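You operate a simulated robot arm through the tools that you are given. There is no shell and no other tool.

Carry out the task below with a simulated robot arm. There is one attempt and no reset: what you move stays moved.

## Task
Set the slider to 40 cm, wind paper out to it and put the black iron block on the paper.
Fine: the block goes on the free end; push the orange lever to FREE before you wind; set the slider first; the other block stays.

Only the result counts: the job must be done as asked and must still hold three seconds after the hand-in. Knocking over, shifting, dropping, spilling or breaking anything else fails it.

## Robot
A 6-joint arm with a two-finger gripper, fixed in place. Base frame: the origin is on the floor under the middle of its stand, x ahead of it, y to its left, z up. Lengths are in mm, angles in degrees, forces in N, time in s.
It reaches about 1417 mm from its shoulder. Its first joint turns from -166.0 to 166.0 degrees. Payload 3.43 kg.
Tool frame: the origin (TCP) lies between the finger pads and is the grasp point; the fingertips stand 20 mm ahead of it; z points along the fingers, y is the line along which they close. The gripper opens to 190 mm; its body begins 248 mm behind the TCP.
Orientation is told as [roll, pitch, yaw] about the base's x, y, z axes, in that order, counted from this pose: with the fingers straight down and closing along the base's y, the tool's x points along the base's -x, its y along +y and its z along -z.

## Interface
- The arm moves only by the tool step_arm. Its argument "rows" is a list of rows, each an object of numbers (a shift or turn left out is 0, a gripper value left out holds the last): "tx", "ty", "tz": the shift along the base's x, y, z in mm; "wx", "wy", "wz": the turn, a rotation vector about the base's x, y, z in degrees; "jaw": the finger opening in mm, from 0 to 190. In form: [{"tx": .., "ty": .., "tz": .., "wx": .., "wy": .., "wz": .., "jaw": ..}, ...]. A call has 1 to 20 rows; each row is the pose to reach, as a shift and turn from the pose commanded when the call began. Rows are played at 5 a second. More than 50 mm and 8.6 degrees between two rows, or a gripper value outside its range, and nothing of the call is played. Where a pose cannot be reached the arm comes as near as it can. A force on the tool above 40 N (or 10 N above the force at the start of the call, whichever is more), or a blocked arm, ends the call early, and 0.2 s more pass. The fingers move at their own pace (about 153 mm/s each) and stop on an object; they squeeze with about 39 N. The grip force told is the motor's: it shows also when the fingers shut on nothing. Time passes only in rows, and 0.2 s behind the last, so rows that repeat a pose let the fingers close. It gives the time, the measured TCP pose, the force on the tool (base axes), the opening and the grip force at its end, in the units of the frame above (readings bear some noise), with the torque about the TCP (base axes, N m) and any sound that the robot's microphone picked up.
- Cameras (640 x 400 px; columns grow to the right, rows downward): "scene" is fixed at [50.8, 499.8, 1491.8]; the picture's right is [-0.70, -0.71, 0.00], its down [-0.28, 0.28, -0.92] and it looks along [0.66, -0.64, -0.39] (base axes); focal length 340 px, centre (320, 200). "wrist" rides on the gripper at [70, -8, -288] in the tool frame; the picture's right is [0.12, 0.99, 0.00], its down [-0.96, 0.11, -0.25] and it looks along [-0.25, 0.03, 0.97] (tool axes); focal length 261 px, centre (320, 200). There is no depth. A picture from a camera that has moved, and an enlarged one, comes with that camera's place and axes in the base frame and with its lens.
- snapshot(camera): a new picture of that camera. No time passes.
- raise_lower(by): moves the trunk up (or, below 0, down) by that many mm; the arm rides with it, the base frame stays. It gives what a move gives, with no picture.
- close_up(camera, box): a new picture of the part [left, top, right, bottom] of that camera's present view, enlarged. No time passes.
- job_done(): hands the job in; it is judged then, once.

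Nothing tells you positions but the pictures and the camera data. Unless the task says otherwise, let go and move clear before handing in.

The tools are called after ">>>" as a command line: name --argument value ..., lists and objects as JSON in quotes. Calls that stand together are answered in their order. step_arm: Moves the arm, as the interface text tells. Its arguments: {"type":"object","properties":{"rows":{"type":"array"}},"required":["rows"]} The other tools are called the same way: raise_lower (by) moves the trunk up or down; snapshot (camera) takes a picture; close_up (camera, box) takes an enlarged picture of a part of a camera's view; job_done () hands the job in.

At the start:

```text
time_s: 0.0
position: [497.9, -575.0, 1365.3]
tcp_rot: [0.0, 0.0, 0.0]
wrist_force: [0.0, 0.1, -0.6]
torque: [0.01, -0.01, -0.01]
opening: 190.3
gripper_force: 0.0
trunk travel left (down, up): [-225.0, 215.0]
```

scene: 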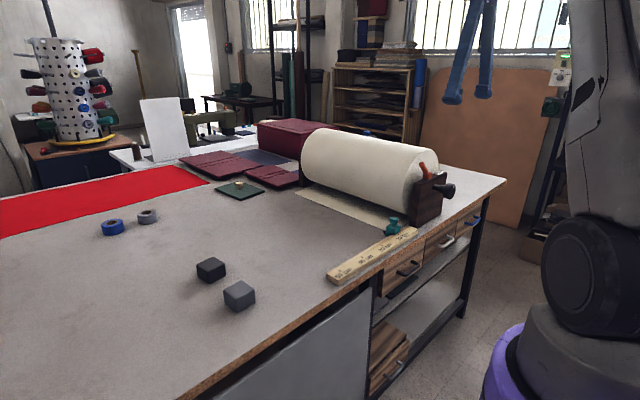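
wrist: 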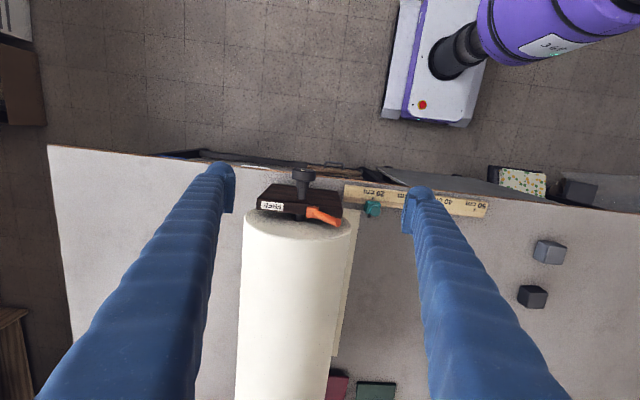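

I see a table with a paper roll, a bracket with an orange lever and a crank knob, a wooden ruler with a teal slider, and two blocks (one black, one grey). I'll take enlarged pictures before moving anything.

>>> close_up --camera "scene" --box '[300, 140, 500, 290]'

>>> close_up --camera "scene" --box '[180, 220, 300, 330]'

>>> close_up --camera "wrist" --box '[230, 150, 400, 260]'

>>> close_up --camera "wrist" --box '[340, 150, 600, 320]'

```text
2.67 times, centred on (400, 215) of scene
camera zoom: at [50.8, 499.8, 1491.8], right [-0.7, -0.71, 0.0], down [-0.28, 0.28, -0.92], along [0.66, -0.64, -0.39], focal length 906 px, centre (107, 160)
```

zoom: 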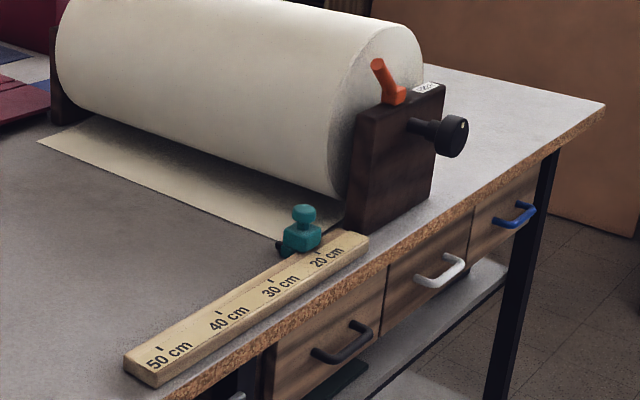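

```text
3.64 times, centred on (240, 275) of scene
camera zoom: at [50.8, 499.8, 1491.8], right [-0.7, -0.71, 0.0], down [-0.28, 0.28, -0.92], along [0.66, -0.64, -0.39], focal length 1235 px, centre (611, -73)
```

zoom: 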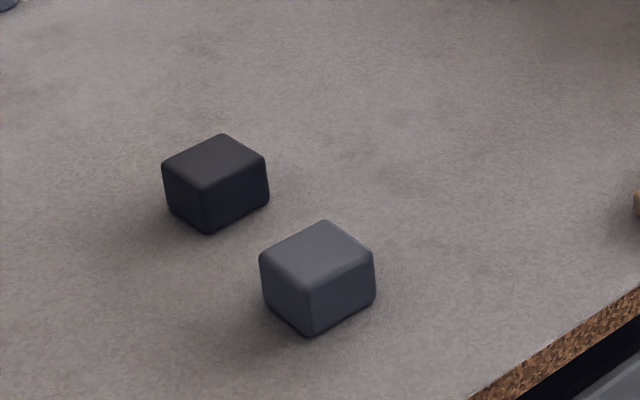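

```text
3.64 times, centred on (315, 205) of wrist
camera zoom: at [427.4, -583.1, 1653.3], right [-0.12, 0.99, 0.0], down [0.96, 0.11, 0.25], along [0.25, 0.03, -0.97], focal length 948 px, centre (338, 182)
```

zoom: 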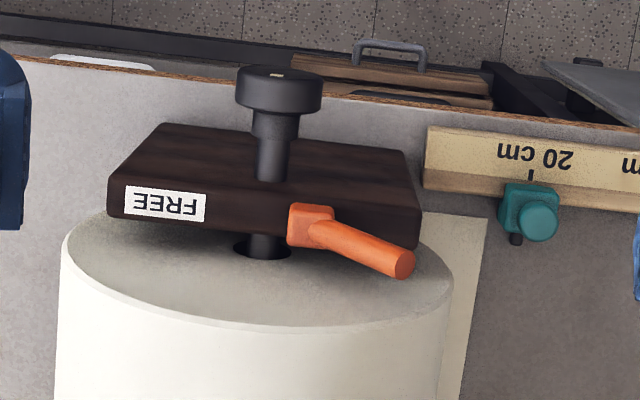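

```text
2.35 times, centred on (470, 235) of wrist
camera zoom: at [427.4, -583.1, 1653.3], right [-0.12, 0.99, 0.0], down [0.96, 0.11, 0.25], along [0.25, 0.03, -0.97], focal length 613 px, centre (-33, 118)
```

zoom: 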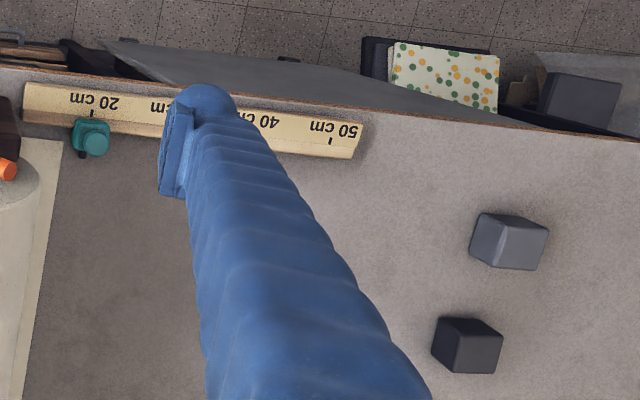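

The table top looks to be near z≈900. The slider is at about (619,-408), near 20 cm, and the black block at about (852,153). I'll move the wrist camera over the ruler to measure more exactly.

>>> step_arm --rows '[{"ty": 50}, {"ty": 100}, {"ty": 150}, {"ty": 200, "tz": -40}, {"ty": 240, "tz": -80}, {"ty": 270, "tz": -120}, {"ty": 270, "tz": -120}]'

>>> snapshot --camera "wrist"

>>> snapshot --camera "scene"

```text
refused: row 4 steps farther than a row can; nothing moved
```

```text
taken
camera wrist: at [427.4, -583.1, 1653.3], right [-0.12, 0.99, 0.0], down [0.96, 0.11, 0.25], along [0.25, 0.03, -0.97], focal length 261 px, centre (320, 200)
```

wrist: 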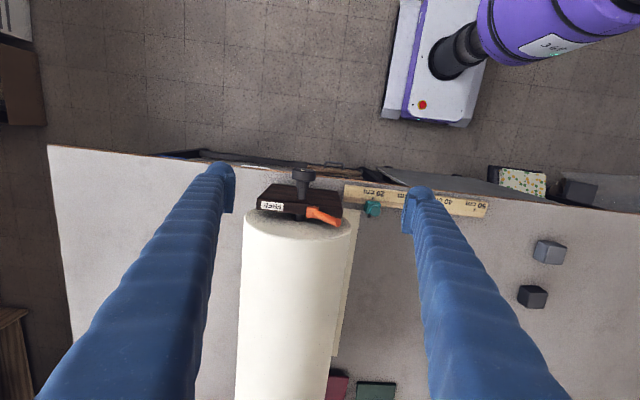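

```text
taken
```

scene: 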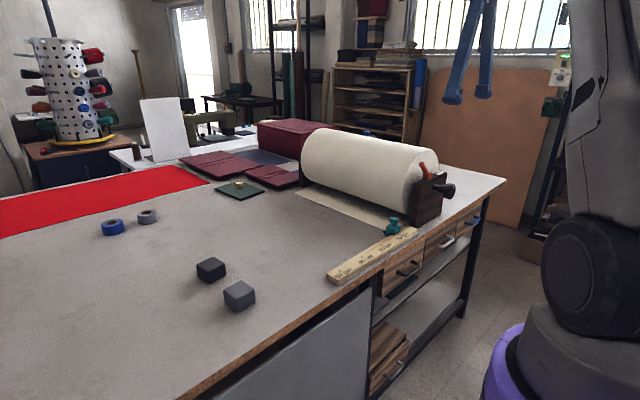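

Nothing moved, because one row stepped too far. I'll use smaller steps for the same move toward the ruler.

>>> step_arm --rows '[{"ty": 40}, {"ty": 80}, {"ty": 120}, {"ty": 160, "tz": -20}, {"ty": 200, "tz": -40}, {"ty": 240, "tz": -60}, {"ty": 270, "tz": -90}, {"ty": 270, "tz": -120}, {"ty": 270, "tz": -120}]'

>>> snapshot --camera "wrist"

```text
time_s: 2.0
position: [500.3, -305.0, 1246.0]
tcp_rot: [0.0, 0.0, -0.2]
wrist_force: [-0.2, -0.4, -0.2]
torque: [0.08, -0.01, 0.01]
opening: 190.1
gripper_force: 0.0
trunk travel left (down, up): [-225.0, 215.0]
```

```text
taken
camera wrist: at [428.8, -312.8, 1532.7], right [-0.12, 0.99, 0.0], down [0.96, 0.11, 0.25], along [0.25, 0.03, -0.97], focal length 261 px, centre (320, 200)
```

wrist: 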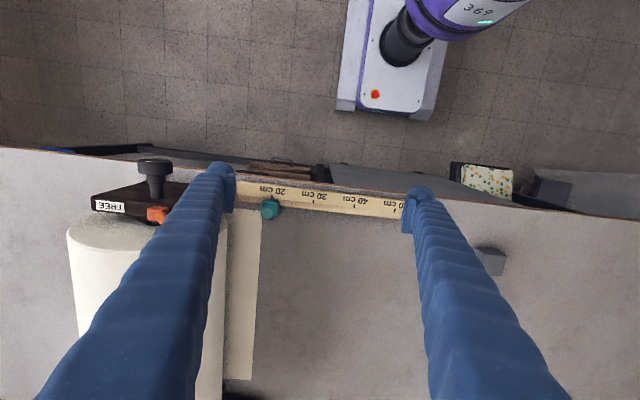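

>>> close_up --camera "wrist" --box '[225, 160, 415, 270]'

>>> close_up --camera "scene" --box '[320, 210, 430, 290]'

>>> close_up --camera "scene" --box '[380, 150, 470, 240]'

```text
3.37 times, centred on (320, 215) of wrist
camera zoom: at [428.8, -312.8, 1532.7], right [-0.12, 0.99, 0.0], down [0.96, 0.11, 0.25], along [0.25, 0.03, -0.97], focal length 878 px, centre (320, 150)
```

zoom: 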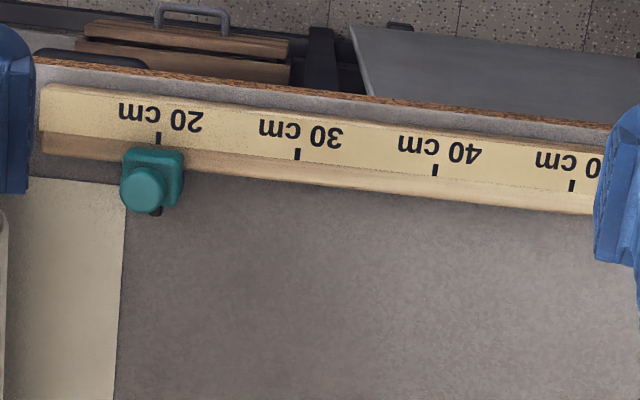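

```text
5.00 times, centred on (375, 250) of scene
camera zoom: at [50.8, 499.8, 1491.8], right [-0.7, -0.71, 0.0], down [-0.28, 0.28, -0.92], along [0.66, -0.64, -0.39], focal length 1698 px, centre (45, -50)
```

zoom: 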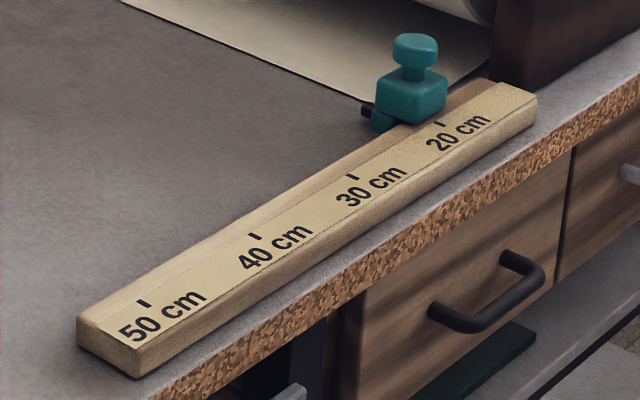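

```text
4.44 times, centred on (425, 195) of scene
camera zoom: at [50.8, 499.8, 1491.8], right [-0.7, -0.71, 0.0], down [-0.28, 0.28, -0.92], along [0.66, -0.64, -0.39], focal length 1509 px, centre (-147, 222)
```

zoom: 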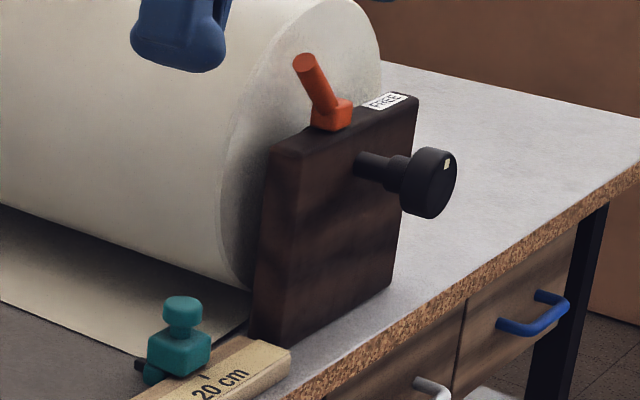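

The ruler runs along y. The 20 cm tick is at y≈-411 and the 40 cm tick at y≈-211, with its top near z≈920. The slider is at the 20 cm tick. I'll check the gripper's finger shape from the scene camera before approaching.

>>> snapshot --camera "scene"

>>> close_up --camera "scene" --box '[340, 0, 500, 200]'

```text
taken
```

scene: 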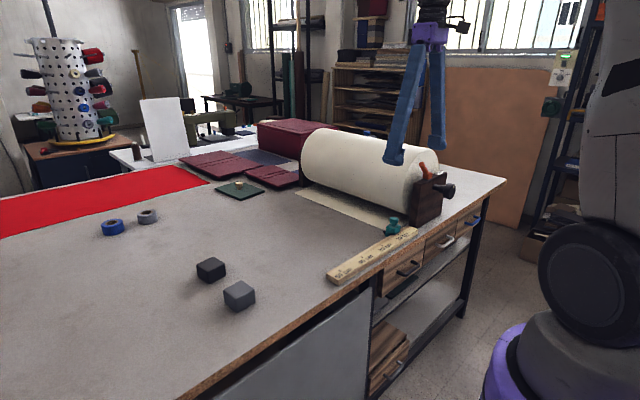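

```text
2.00 times, centred on (420, 100) of scene
camera zoom: at [50.8, 499.8, 1491.8], right [-0.7, -0.71, 0.0], down [-0.28, 0.28, -0.92], along [0.66, -0.64, -0.39], focal length 679 px, centre (120, 400)
```

zoom: 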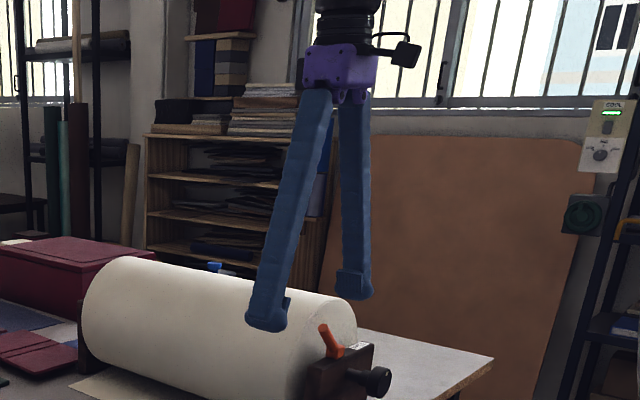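

The fingers are long and splayed, with pads at the tips. I'll set a smaller opening, move above the slider at about (614,-408), and lower partway to check alignment.

>>> step_arm --rows '[{"jaw": 90}, {"tx": 30, "ty": -27, "jaw": 80}, {"tx": 60, "ty": -54, "jaw": 80}, {"tx": 90, "ty": -81, "jaw": 80}, {"tx": 114, "ty": -103, "jaw": 80}, {"tx": 114, "ty": -103, "tz": -40}, {"tx": 114, "ty": -103, "tz": -80}, {"tx": 114, "ty": -103, "tz": -120}, {"tx": 114, "ty": -103, "tz": -160}, {"tx": 114, "ty": -103, "tz": -196}, {"tx": 114, "ty": -103, "tz": -196}]'

>>> snapshot --camera "wrist"

>>> close_up --camera "scene" --box '[320, 130, 480, 290]'

```text
time_s: 4.4
position: [611.9, -409.2, 1050.8]
tcp_rot: [0.0, -0.1, 0.1]
wrist_force: [-0.4, -0.8, 0.0]
torque: [0.01, -0.03, -0.01]
opening: 80.2
gripper_force: 0.0
trunk travel left (down, up): [-225.0, 215.0]
```

```text
taken
camera wrist: at [540.3, -418.4, 1337.4], right [-0.12, 0.99, 0.0], down [0.96, 0.11, 0.25], along [0.25, 0.03, -0.97], focal length 261 px, centre (320, 200)
```

wrist: 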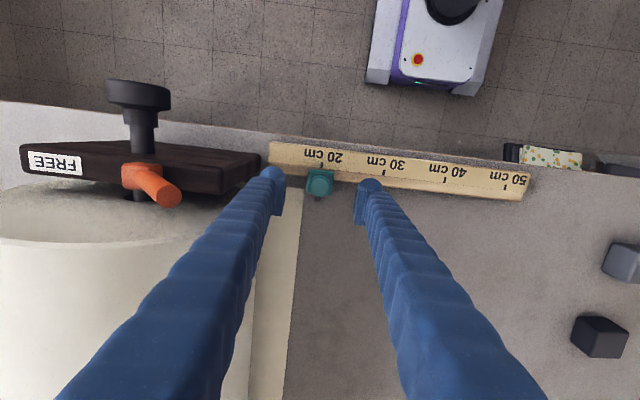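

```text
2.50 times, centred on (400, 210) of scene
camera zoom: at [50.8, 499.8, 1491.8], right [-0.7, -0.71, 0.0], down [-0.28, 0.28, -0.92], along [0.66, -0.64, -0.39], focal length 849 px, centre (120, 175)
```

zoom: 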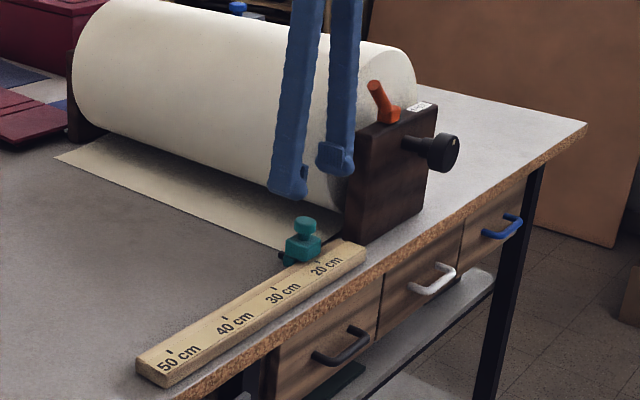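

>>> close_up --camera "wrist" --box '[240, 130, 400, 230]'

>>> close_up --camera "wrist" --box '[10, 60, 290, 240]'

>>> close_up --camera "scene" --box '[370, 160, 450, 250]'

```text
4.00 times, centred on (320, 180) of wrist
camera zoom: at [540.3, -418.4, 1337.4], right [-0.12, 0.99, 0.0], down [0.96, 0.11, 0.25], along [0.25, 0.03, -0.97], focal length 1043 px, centre (320, 280)
```

zoom: 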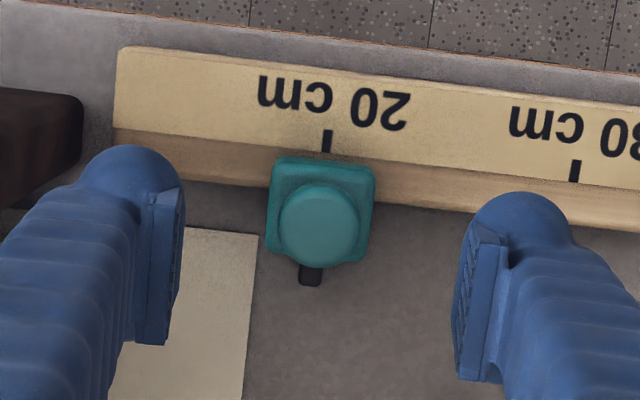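

```text
2.22 times, centred on (150, 150) of wrist
camera zoom: at [540.3, -418.4, 1337.4], right [-0.12, 0.99, 0.0], down [0.96, 0.11, 0.25], along [0.25, 0.03, -0.97], focal length 579 px, centre (698, 311)
```

zoom: 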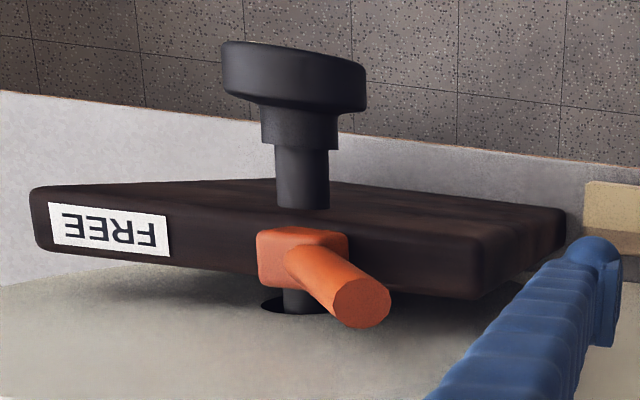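

```text
4.44 times, centred on (410, 205) of scene
camera zoom: at [50.8, 499.8, 1491.8], right [-0.7, -0.71, 0.0], down [-0.28, 0.28, -0.92], along [0.66, -0.64, -0.39], focal length 1509 px, centre (-80, 178)
```

zoom: 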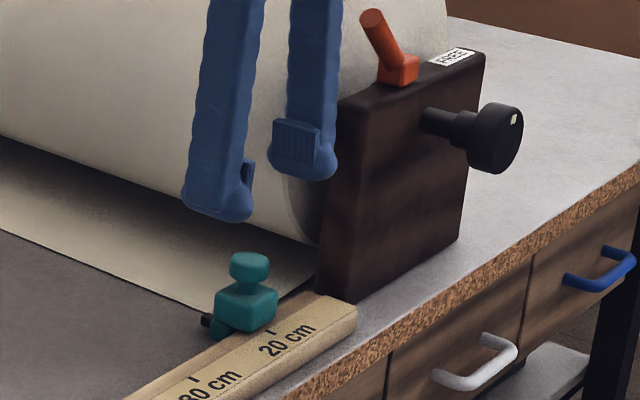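

The slider knob is centred near (613,-409.7) and lines up with the 20 cm tick. I'll go down around it and close the fingers.

>>> step_arm --rows '[{"tz": -30, "tx": 1}, {"tz": -60, "tx": 1}, {"tz": -80, "tx": 1}, {"tz": -90, "tx": 1}, {"tz": -98, "tx": 1}, {"tz": -98, "tx": 1, "jaw": 60}, {"tz": -98, "tx": 1, "jaw": 50}, {"tz": -98, "tx": 1, "jaw": 40}, {"tz": -98, "tx": 1, "jaw": 30}, {"tz": -98, "tx": 1, "jaw": 30}]'

>>> close_up --camera "wrist" --box '[240, 130, 400, 230]'

>>> close_up --camera "scene" --box '[350, 160, 450, 260]'

```text
time_s: 6.6
position: [615.2, -408.8, 951.7]
tcp_rot: [0.0, 0.1, 0.0]
wrist_force: [0.6, -0.2, -1.9]
torque: [-0.01, -0.11, 0.05]
opening: 38.9
gripper_force: 45.0
trunk travel left (down, up): [-225.0, 215.0]
```

```text
4.00 times, centred on (320, 180) of wrist
camera zoom: at [543.0, -416.4, 1239.1], right [-0.12, 0.99, 0.0], down [0.96, 0.11, 0.25], along [0.24, 0.03, -0.97], focal length 1043 px, centre (320, 280)
```

zoom: 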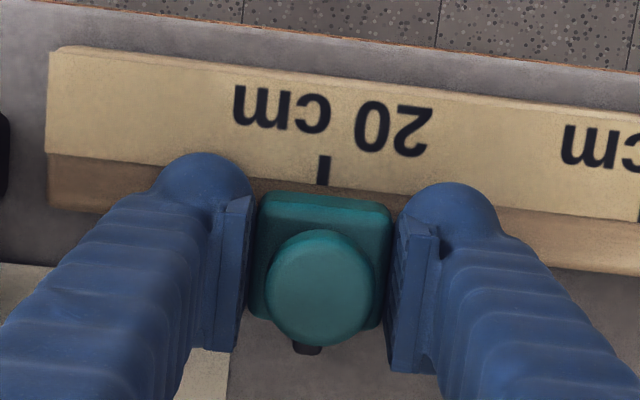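

```text
4.00 times, centred on (400, 210) of scene
camera zoom: at [50.8, 499.8, 1491.8], right [-0.7, -0.71, 0.0], down [-0.28, 0.28, -0.92], along [0.66, -0.64, -0.39], focal length 1358 px, centre (0, 160)
```

zoom: 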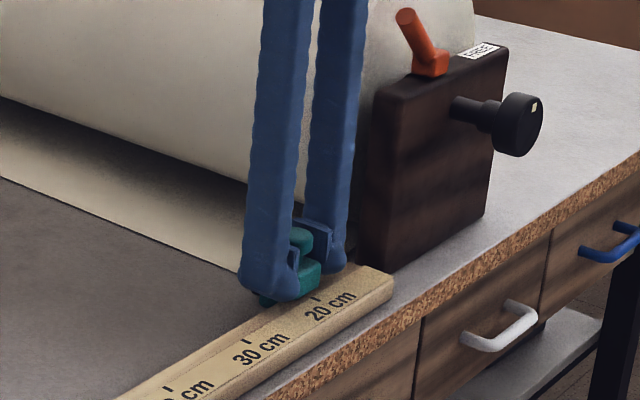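

The fingers hold the slider body with an opening of 38.9 mm. Now I'll slide it along +y toward the 40 cm tick.

>>> step_arm --rows '[{"ty": 10}, {"ty": 25}, {"ty": 45}, {"ty": 65}, {"ty": 85}, {"ty": 105}, {"ty": 125}, {"ty": 145}, {"ty": 165}, {"ty": 182}, {"ty": 193}, {"ty": 199}, {"ty": 199}, {"ty": 199}]'

>>> close_up --camera "wrist" --box '[240, 130, 400, 230]'

>>> close_up --camera "scene" --box '[320, 180, 420, 290]'

```text
time_s: 9.6
position: [612.8, -208.0, 951.6]
tcp_rot: [0.0, 0.0, -0.1]
wrist_force: [1.8, 0.8, -3.6]
torque: [-0.01, -0.38, -0.03]
opening: 39.3
gripper_force: 44.5
trunk travel left (down, up): [-225.0, 215.0]
```

```text
4.00 times, centred on (320, 180) of wrist
camera zoom: at [542.9, -216.4, 1239.0], right [-0.12, 0.99, 0.0], down [0.96, 0.11, 0.25], along [0.25, 0.03, -0.97], focal length 1043 px, centre (320, 280)
```

zoom: 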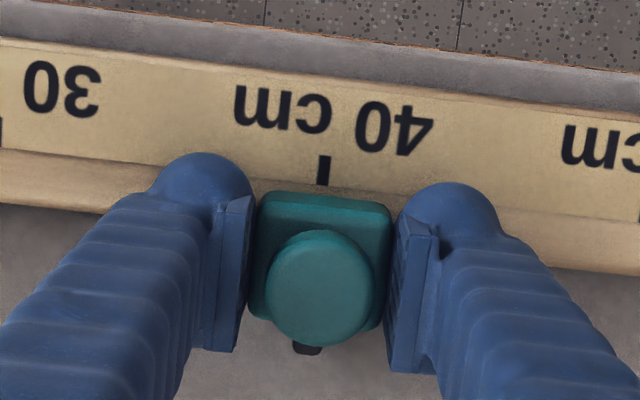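

```text
3.64 times, centred on (370, 235) of scene
camera zoom: at [50.8, 499.8, 1491.8], right [-0.7, -0.71, 0.0], down [-0.28, 0.28, -0.92], along [0.66, -0.64, -0.39], focal length 1235 px, centre (138, 73)
```

zoom: 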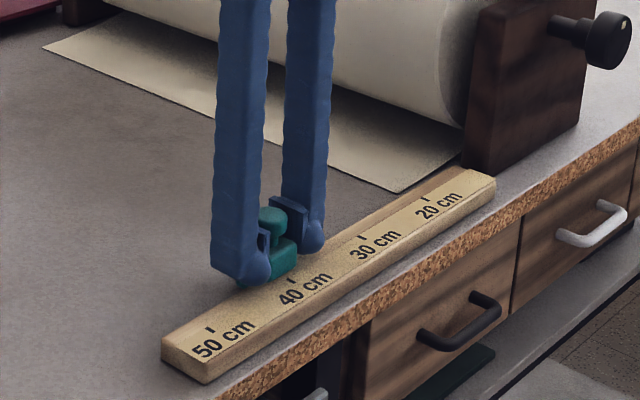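

The slider now lines up with the 40 cm tick, in the same way it lined up with 20 cm before. I'll release it, lift straight up, and verify.

>>> step_arm --rows '[{"jaw": 50}, {"jaw": 70}, {"jaw": 80}, {"tz": 20, "jaw": 80}, {"tz": 60, "jaw": 80}, {"tz": 100}, {"tz": 150}, {"tz": 200}, {"tz": 250}, {"tz": 280}, {"tz": 280}]'

>>> snapshot --camera "wrist"

>>> close_up --camera "wrist" --box '[240, 130, 400, 230]'

```text
time_s: 12.0
position: [615.6, -208.4, 1232.1]
tcp_rot: [0.0, 0.1, -0.1]
wrist_force: [-0.2, -0.6, 0.3]
torque: [-0.01, 0.07, -0.04]
opening: 80.1
gripper_force: 0.1
trunk travel left (down, up): [-225.0, 215.0]
```

```text
taken
camera wrist: at [544.2, -216.7, 1520.2], right [-0.12, 0.99, 0.0], down [0.96, 0.11, 0.25], along [0.24, 0.03, -0.97], focal length 261 px, centre (320, 200)
```

wrist: 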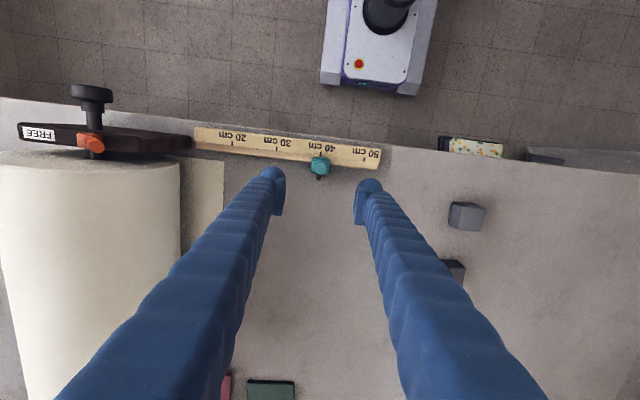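

```text
4.00 times, centred on (320, 180) of wrist
camera zoom: at [544.2, -216.7, 1520.2], right [-0.12, 0.99, 0.0], down [0.96, 0.11, 0.25], along [0.24, 0.03, -0.97], focal length 1043 px, centre (320, 280)
```

zoom: 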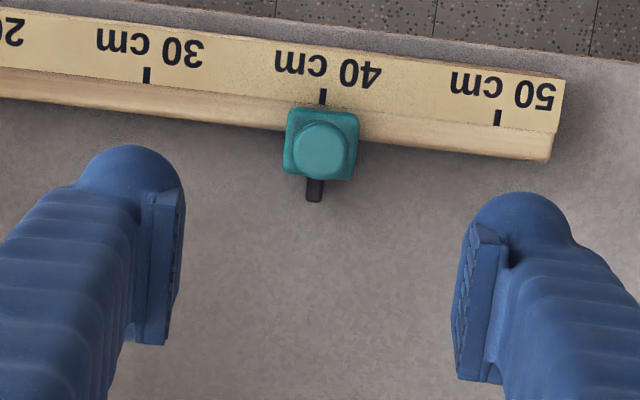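

The slider sits at 40 cm. Next is the orange lever, so I'll look closely at how it is mounted.

>>> close_up --camera "scene" --box '[405, 150, 465, 200]'

>>> close_up --camera "wrist" --box '[10, 70, 210, 195]'

```text
8.00 times, centred on (435, 175) of scene
camera zoom: at [50.8, 499.8, 1491.8], right [-0.7, -0.71, 0.0], down [-0.28, 0.28, -0.92], along [0.66, -0.64, -0.39], focal length 2717 px, centre (-600, 400)
```

zoom: 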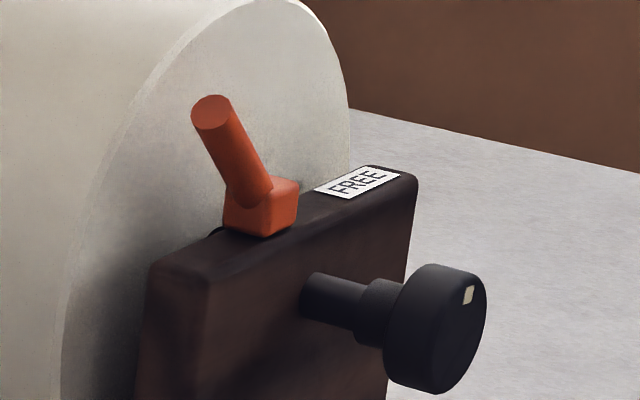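

```text
3.20 times, centred on (110, 132) of wrist
camera zoom: at [544.2, -216.7, 1520.2], right [-0.12, 0.99, 0.0], down [0.96, 0.11, 0.25], along [0.24, 0.03, -0.97], focal length 834 px, centre (992, 416)
```

zoom: 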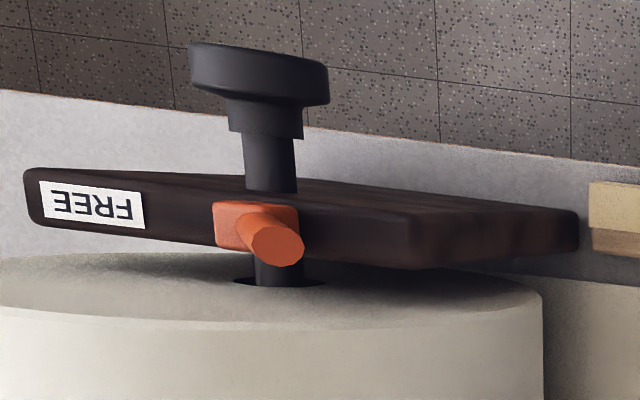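

The lever leans 45° toward +y, pivoting near (601,-580,1093), and needs to go over to the −y side where FREE is marked. I'll close the fingers and position beside the lever on its +y side.

>>> step_arm --rows '[{"jaw": 0}, {"ty": -40, "tx": -6, "jaw": 0}, {"ty": -85, "tx": -12}, {"ty": -130, "tx": -18}, {"ty": -175, "tx": -18}, {"ty": -215, "tx": -18}, {"ty": -242, "tx": -18}, {"ty": -242, "tx": -18, "tz": -40}, {"ty": -242, "tx": -18, "tz": -75}, {"ty": -242, "tx": -18, "tz": -92}, {"ty": -242, "tx": -18, "tz": -92}]'

>>> snapshot --camera "wrist"

>>> close_up --camera "scene" --box '[380, 120, 480, 220]'

```text
time_s: 14.4
position: [592.1, -450.8, 1138.6]
tcp_rot: [0.0, -0.1, 0.1]
wrist_force: [-0.1, 0.6, 0.4]
torque: [-0.02, 0.0, 0.0]
opening: 0.1
gripper_force: 34.6
trunk travel left (down, up): [-225.0, 215.0]
```

```text
taken
camera wrist: at [522.6, -459.6, 1426.5], right [-0.12, 0.99, 0.0], down [0.96, 0.11, 0.25], along [0.25, 0.03, -0.97], focal length 261 px, centre (320, 200)
```

wrist: 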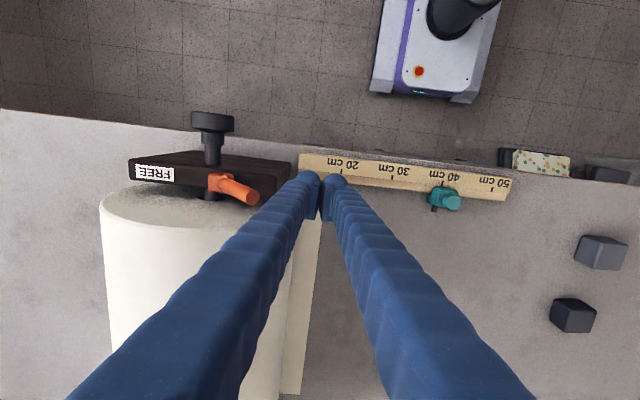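

```text
4.00 times, centred on (430, 170) of scene
camera zoom: at [50.8, 499.8, 1491.8], right [-0.7, -0.71, 0.0], down [-0.28, 0.28, -0.92], along [0.66, -0.64, -0.39], focal length 1358 px, centre (-120, 320)
```

zoom: 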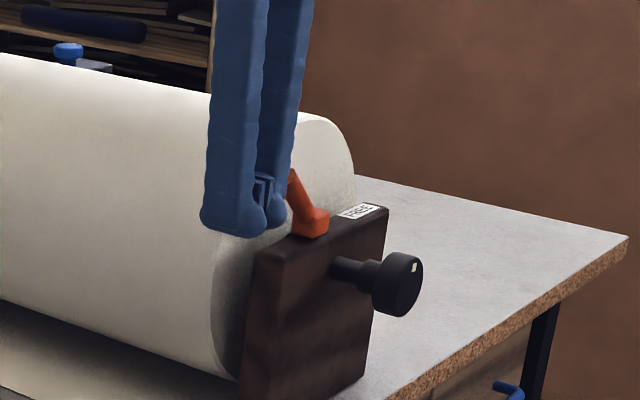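

The closed fingers stand about 40 mm from the lever on its +y side. I'll push along −y in small steps.

>>> step_arm --rows '[{"ty": -15, "tx": 3}, {"ty": -30, "tx": 3}, {"ty": -45, "tx": 3}, {"ty": -57, "tx": 3}, {"ty": -69, "tx": 3}, {"ty": -80, "tx": 3}, {"ty": -80, "tx": 3}]'

>>> close_up --camera "wrist" --box '[120, 100, 380, 260]'

>>> close_up --camera "scene" --box '[380, 120, 480, 220]'

```text
time_s: 16.0
position: [597.2, -530.9, 1138.8]
tcp_rot: [0.0, 0.0, 0.0]
wrist_force: [0.4, 1.0, 0.0]
torque: [0.02, 0.0, -0.01]
opening: 0.1
gripper_force: 33.7
trunk travel left (down, up): [-225.0, 215.0]
```

```text
2.46 times, centred on (250, 180) of wrist
camera zoom: at [527.1, -539.4, 1427.5], right [-0.12, 0.99, 0.0], down [0.96, 0.11, 0.25], along [0.25, 0.03, -0.97], focal length 642 px, centre (492, 249)
```

zoom: 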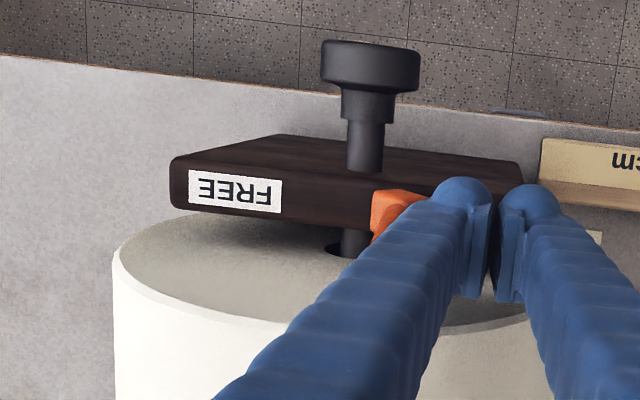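

```text
4.00 times, centred on (430, 170) of scene
camera zoom: at [50.8, 499.8, 1491.8], right [-0.7, -0.71, 0.0], down [-0.28, 0.28, -0.92], along [0.66, -0.64, -0.39], focal length 1358 px, centre (-120, 320)
```

zoom: 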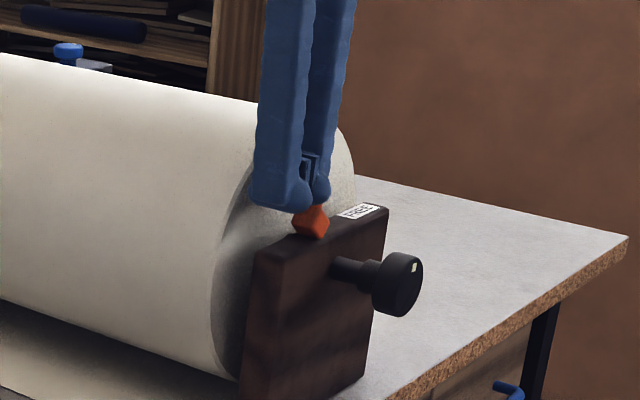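

The lever is turning about the x axis with very little force. I'll keep pushing toward FREE.

>>> step_arm --rows '[{"ty": -10}, {"ty": -20}, {"ty": -30}, {"ty": -38}, {"ty": -46}, {"ty": -54}, {"ty": -60}, {"ty": -60}]'

>>> close_up --camera "wrist" --box '[120, 100, 380, 260]'

>>> close_up --camera "scene" --box '[380, 120, 480, 220]'

```text
time_s: 17.2
position: [600.5, -565.9, 1139.2]
tcp_rot: [0.7, 0.2, 0.1]
wrist_force: [-2.1, 15.3, 5.9]
torque: [-0.07, -0.02, -0.08]
opening: 0.1
gripper_force: 33.9
trunk travel left (down, up): [-225.0, 215.0]
stopped in row 6: the force on the tool passed its limit at 47 N (the readings are from after the stop); the commanded pose is now the measured one
```

```text
2.46 times, centred on (250, 180) of wrist
camera zoom: at [529.1, -577.3, 1428.1], right [-0.12, 0.99, 0.01], down [0.96, 0.11, 0.25], along [0.24, 0.04, -0.97], focal length 642 px, centre (492, 249)
```

zoom: 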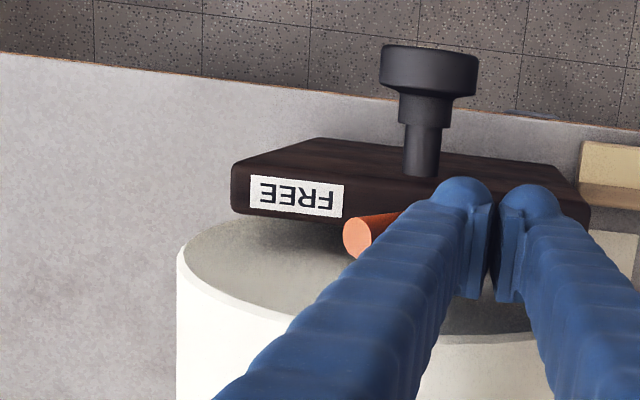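

```text
4.00 times, centred on (430, 170) of scene
camera zoom: at [50.8, 499.8, 1491.8], right [-0.7, -0.71, 0.0], down [-0.28, 0.28, -0.92], along [0.66, -0.64, -0.39], focal length 1358 px, centre (-120, 320)
```

zoom: 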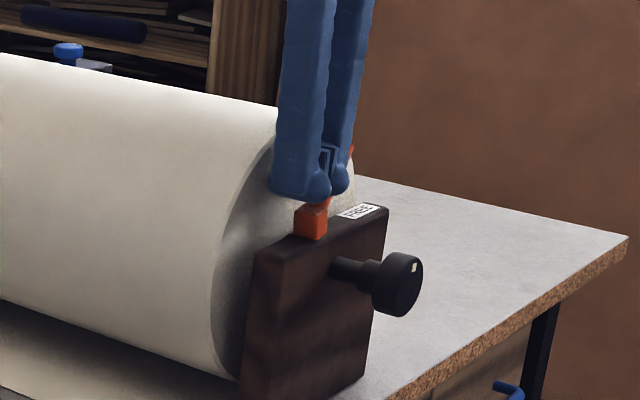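

The lever has reached its stop on the FREE side. I'll back off and check that it stays there.

>>> step_arm --rows '[{"ty": 10}, {"ty": 30}, {"ty": 50, "tz": 30, "wx": -0.7}, {"ty": 70, "tz": 60, "wx": -0.7}, {"ty": 70, "tz": 100, "wx": -0.7}, {"ty": 70, "tz": 100, "wx": -0.7}]'

>>> close_up --camera "wrist" --box '[50, 70, 350, 260]'

>>> close_up --camera "scene" --box '[390, 140, 470, 220]'

```text
time_s: 18.6
position: [599.1, -498.4, 1239.8]
tcp_rot: [-0.2, 0.3, 0.0]
wrist_force: [0.2, -0.2, 0.2]
torque: [0.01, -0.03, -0.01]
opening: 0.2
gripper_force: 34.5
trunk travel left (down, up): [-225.0, 215.0]
```

```text
2.11 times, centred on (200, 165) of wrist
camera zoom: at [529.3, -506.1, 1527.5], right [-0.12, 0.99, 0.0], down [0.96, 0.12, 0.24], along [0.24, 0.03, -0.97], focal length 549 px, centre (573, 274)
```

zoom: 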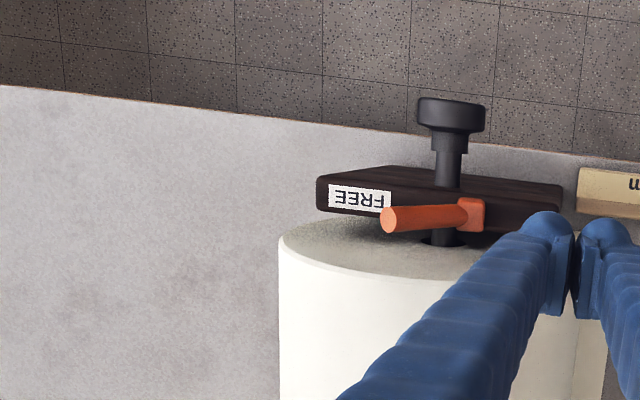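

```text
5.00 times, centred on (430, 180) of scene
camera zoom: at [50.8, 499.8, 1491.8], right [-0.7, -0.71, 0.0], down [-0.28, 0.28, -0.92], along [0.66, -0.64, -0.39], focal length 1698 px, centre (-230, 300)
```

zoom: 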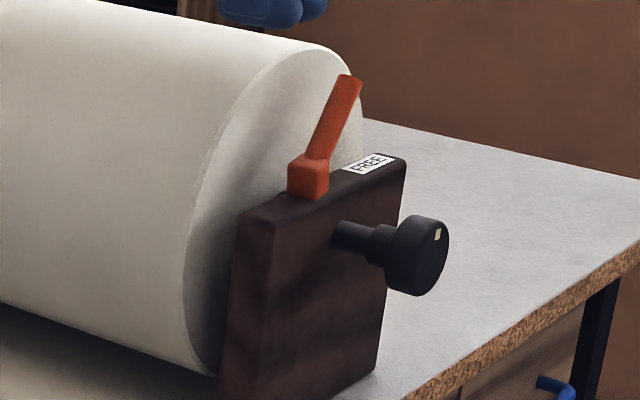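

The lever is now at FREE and stays there. Next is the winding knob, near (528,-610,1043), with its axis along x. I'll move above it with open fingers and measure it better.

>>> step_arm --rows '[{"tx": -15, "ty": -10, "jaw": 60}, {"tx": -35, "ty": -30, "jaw": 100}, {"tx": -55, "ty": -60, "jaw": 100}, {"tx": -72, "ty": -90}, {"tx": -72, "ty": -112}, {"tx": -72, "ty": -112, "tz": -30}, {"tx": -72, "ty": -112, "tz": -60}, {"tx": -72, "ty": -112, "tz": -60}]'

>>> snapshot --camera "wrist"

>>> close_up --camera "wrist" --box '[240, 110, 400, 230]'

>>> close_up --camera "scene" --box '[390, 120, 490, 220]'

```text
time_s: 20.4
position: [529.3, -611.1, 1179.4]
tcp_rot: [-0.1, 0.2, -0.1]
wrist_force: [-0.3, 0.6, 0.0]
torque: [0.03, -0.03, 0.0]
opening: 99.9
gripper_force: 0.0
trunk travel left (down, up): [-225.0, 215.0]
```

```text
taken
camera wrist: at [458.7, -618.2, 1466.5], right [-0.12, 0.99, 0.0], down [0.96, 0.12, 0.24], along [0.24, 0.03, -0.97], focal length 261 px, centre (320, 200)
```

wrist: 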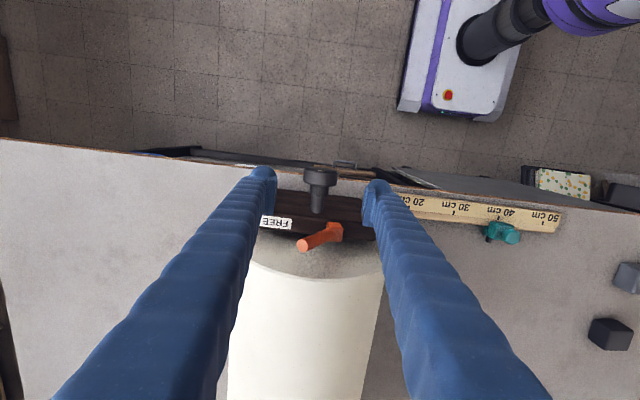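

```text
3.33 times, centred on (320, 170) of wrist
camera zoom: at [458.7, -618.2, 1466.5], right [-0.12, 0.99, 0.0], down [0.96, 0.12, 0.24], along [0.24, 0.03, -0.97], focal length 869 px, centre (320, 300)
```

zoom: 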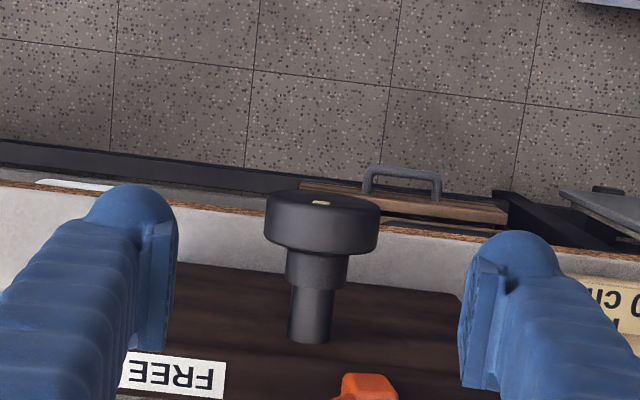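

```text
4.00 times, centred on (440, 170) of scene
camera zoom: at [50.8, 499.8, 1491.8], right [-0.7, -0.71, 0.0], down [-0.28, 0.28, -0.92], along [0.66, -0.64, -0.39], focal length 1358 px, centre (-160, 320)
```

zoom: 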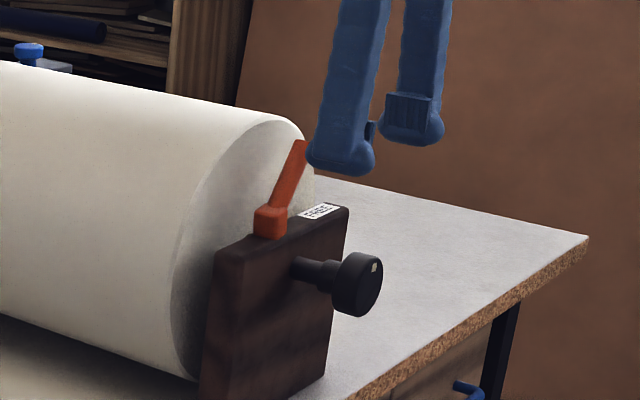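

The knob is a 57 mm wheel spanning x≈510–540, centred near (525,-609.5,1044). I'll turn it by tilting the gripper about x, starting from −50° on the +y side, so first I move to the tilted approach pose.

>>> step_arm --rows '[{"wx": -7, "ty": 14, "tz": 0, "tx": -1}, {"wx": -14, "ty": 28, "tx": -2}, {"wx": -21, "ty": 42, "tx": -3}, {"wx": -28, "ty": 56, "tx": -4}, {"wx": -35, "ty": 68, "tx": -4, "tz": -5}, {"wx": -42, "ty": 80, "tx": -4, "tz": -15}, {"wx": -50, "ty": 93, "tx": -4, "tz": -30}, {"wx": -50, "ty": 93, "tx": -4, "tz": -50}, {"wx": -50, "ty": 93, "tx": -4, "tz": -58}, {"wx": -50, "ty": 93, "tx": -4, "tz": -58}]'

>>> snapshot --camera "wrist"

>>> snapshot --camera "scene"

```text
time_s: 22.6
position: [522.8, -517.7, 1119.3]
tcp_rot: [-50.1, 0.2, -0.1]
wrist_force: [1.2, -0.5, 0.4]
torque: [-0.02, 0.03, -0.01]
opening: 99.8
gripper_force: 0.1
trunk travel left (down, up): [-225.0, 215.0]
```

```text
taken
camera wrist: at [453.2, -302.1, 1310.9], right [-0.12, 0.64, -0.76], down [0.96, 0.26, 0.07], along [0.24, -0.72, -0.64], focal length 261 px, centre (320, 200)
```

wrist: 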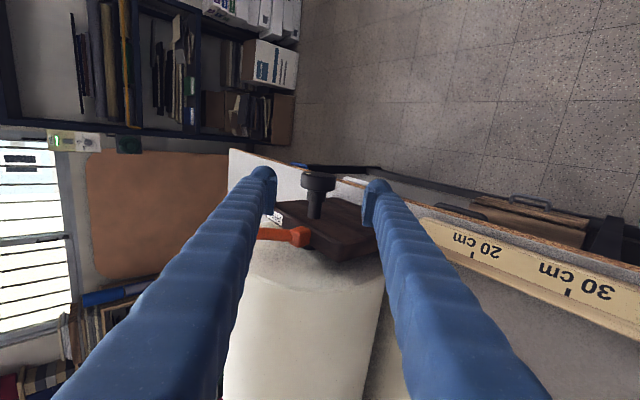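

```text
taken
```

scene: 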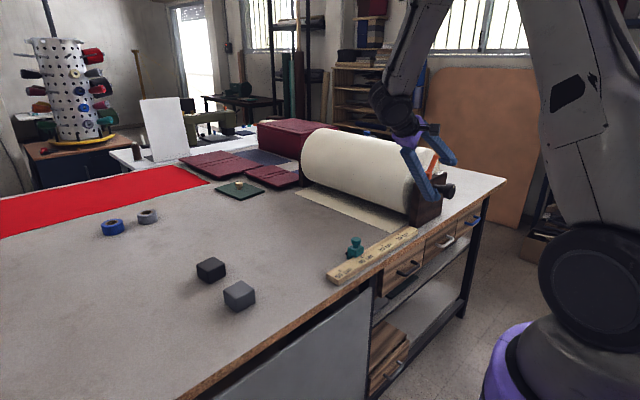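

>>> close_up --camera "wrist" --box '[240, 130, 400, 230]'

>>> close_up --camera "scene" --box '[360, 90, 490, 230]'

```text
4.00 times, centred on (320, 180) of wrist
camera zoom: at [453.2, -302.1, 1310.9], right [-0.12, 0.64, -0.76], down [0.96, 0.26, 0.07], along [0.24, -0.72, -0.64], focal length 1043 px, centre (320, 280)
```

zoom: 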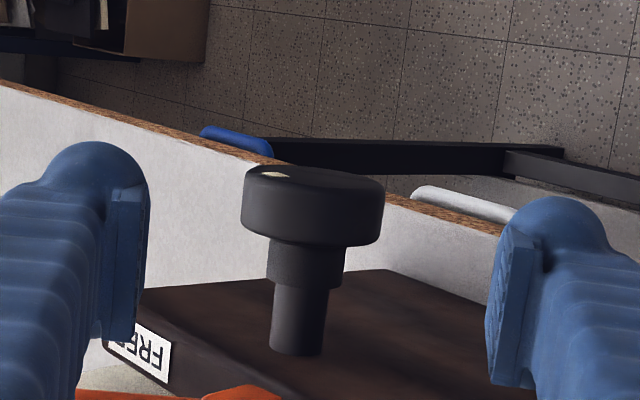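

```text
2.86 times, centred on (425, 160) of scene
camera zoom: at [50.8, 499.8, 1491.8], right [-0.7, -0.71, 0.0], down [-0.28, 0.28, -0.92], along [0.66, -0.64, -0.39], focal length 970 px, centre (20, 314)
```

zoom: 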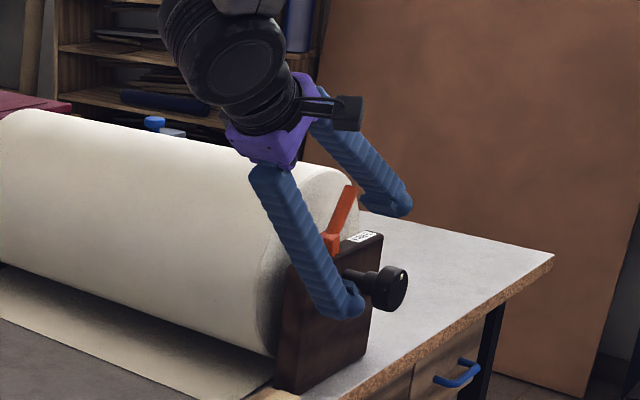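

The tilt is reached and the knob sits centred between the fingers along the approach line. I'll move in along the finger direction and close on the knob.

>>> step_arm --rows '[{"tx": 1, "ty": -20, "tz": -16}, {"tx": 2, "ty": -40, "tz": -32}, {"tx": 2, "ty": -60, "tz": -48.5}, {"tx": 2, "ty": -76, "tz": -61.5}, {"tx": 2, "ty": -86, "tz": -69.5}, {"tx": 2, "ty": -91.9, "tz": -74.6}, {"tx": 2, "ty": -91.9, "tz": -74.6}, {"tx": 2, "ty": -91.9, "tz": -74.6, "jaw": 75}, {"tx": 2, "ty": -91.9, "tz": -74.6, "jaw": 65}, {"tx": 2, "ty": -91.9, "tz": -74.6, "jaw": 55}, {"tx": 2, "ty": -91.9, "tz": -74.6, "jaw": 45}, {"tx": 2, "ty": -91.9, "tz": -74.6, "jaw": 45}]'

>>> close_up --camera "wrist" --box '[240, 130, 400, 230]'

>>> close_up --camera "scene" --box '[290, 90, 490, 290]'

```text
time_s: 25.2
position: [526.1, -608.4, 1046.8]
tcp_rot: [-50.0, 0.3, -0.1]
wrist_force: [-0.3, 0.2, 0.8]
torque: [0.04, -0.01, 0.04]
opening: 53.4
gripper_force: 45.0
trunk travel left (down, up): [-225.0, 215.0]
```

```text
4.00 times, centred on (320, 180) of wrist
camera zoom: at [455.8, -393.2, 1238.2], right [-0.12, 0.64, -0.76], down [0.96, 0.26, 0.07], along [0.24, -0.72, -0.65], focal length 1043 px, centre (320, 280)
```

zoom: 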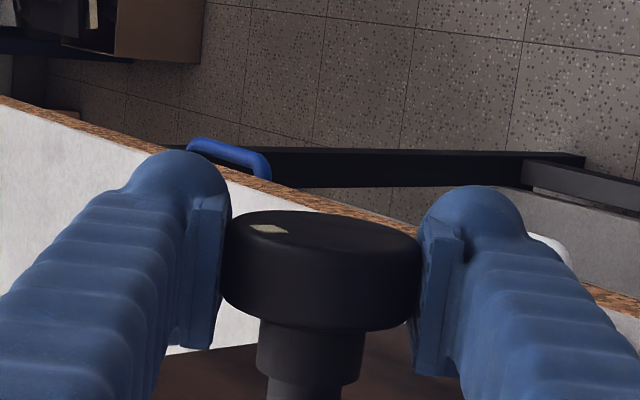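

```text
2.00 times, centred on (390, 190) of scene
camera zoom: at [50.8, 499.8, 1491.8], right [-0.7, -0.71, 0.0], down [-0.28, 0.28, -0.92], along [0.66, -0.64, -0.39], focal length 679 px, centre (180, 220)
```

zoom: 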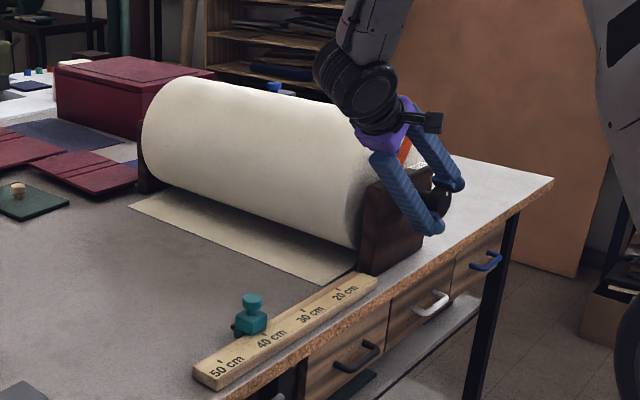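

The knob is gripped with an opening of 53.4 mm and almost no side force. I'll test a small positive turn of 15° and see whether paper comes out.

>>> step_arm --rows '[{"wx": 3}, {"wx": 6}, {"wx": 9}, {"wx": 12}, {"wx": 15}, {"wx": 15}]'

>>> close_up --camera "scene" --box '[290, 90, 490, 290]'

>>> close_up --camera "wrist" --box '[240, 130, 400, 230]'

```text
time_s: 26.6
position: [526.6, -609.1, 1047.2]
tcp_rot: [-35.1, 0.1, 0.0]
wrist_force: [3.8, 3.5, 11.9]
torque: [0.04, -0.64, -0.15]
opening: 53.5
gripper_force: 45.3
trunk travel left (down, up): [-225.0, 215.0]
```

```text
2.00 times, centred on (390, 190) of scene
camera zoom: at [50.8, 499.8, 1491.8], right [-0.7, -0.71, 0.0], down [-0.28, 0.28, -0.92], along [0.66, -0.64, -0.39], focal length 679 px, centre (180, 220)
```

zoom: 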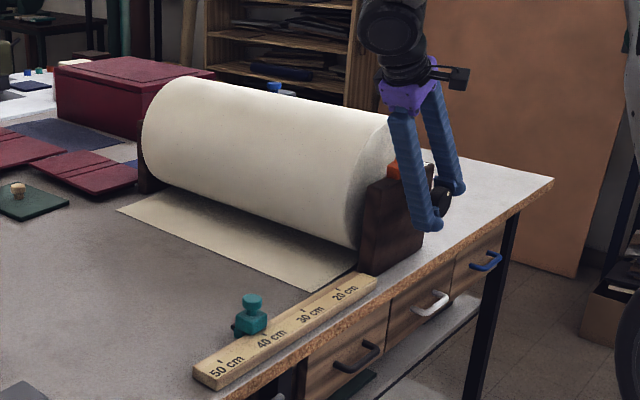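

```text
4.00 times, centred on (320, 180) of wrist
camera zoom: at [455.6, -450.4, 1287.4], right [-0.12, 0.81, -0.57], down [0.96, 0.24, 0.13], along [0.24, -0.53, -0.81], focal length 1043 px, centre (320, 280)
```

zoom: 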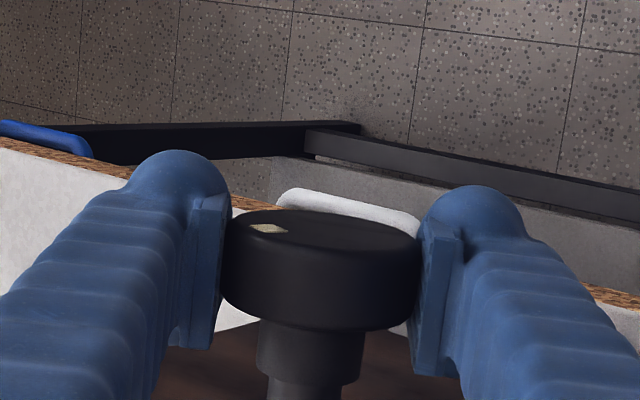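

The paper is coming out and the knob mark turns with the gripper, so the direction is right. There's a slight upward force from a small centring error, so I'll continue while easing the TCP up a little.

>>> step_arm --rows '[{"tz": 1, "ty": 0.3}, {"tz": 1, "ty": 0.3, "wx": 3}, {"tz": 1.4, "ty": 0.4, "wx": 6}, {"tz": 1.8, "ty": 0.5, "wx": 9}, {"tz": 2.2, "ty": 0.6, "wx": 12}, {"tz": 2.6, "ty": 0.7, "wx": 15}, {"tz": 2.6, "ty": 0.7, "wx": 15}]'

>>> close_up --camera "wrist" --box '[240, 130, 400, 230]'

```text
time_s: 28.2
position: [526.4, -610.1, 1047.1]
tcp_rot: [-20.0, 0.3, -0.1]
wrist_force: [10.3, -4.5, -5.7]
torque: [0.05, -0.18, -0.06]
opening: 53.2
gripper_force: 45.3
trunk travel left (down, up): [-225.0, 215.0]
```

```text
4.00 times, centred on (320, 180) of wrist
camera zoom: at [456.4, -518.8, 1320.8], right [-0.12, 0.93, -0.34], down [0.96, 0.19, 0.19], along [0.24, -0.3, -0.92], focal length 1043 px, centre (320, 280)
```

zoom: 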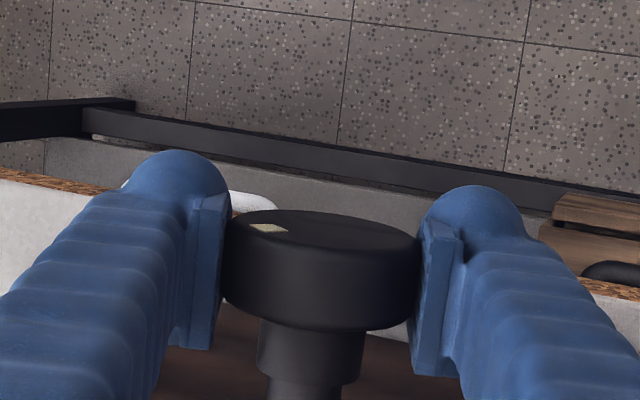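

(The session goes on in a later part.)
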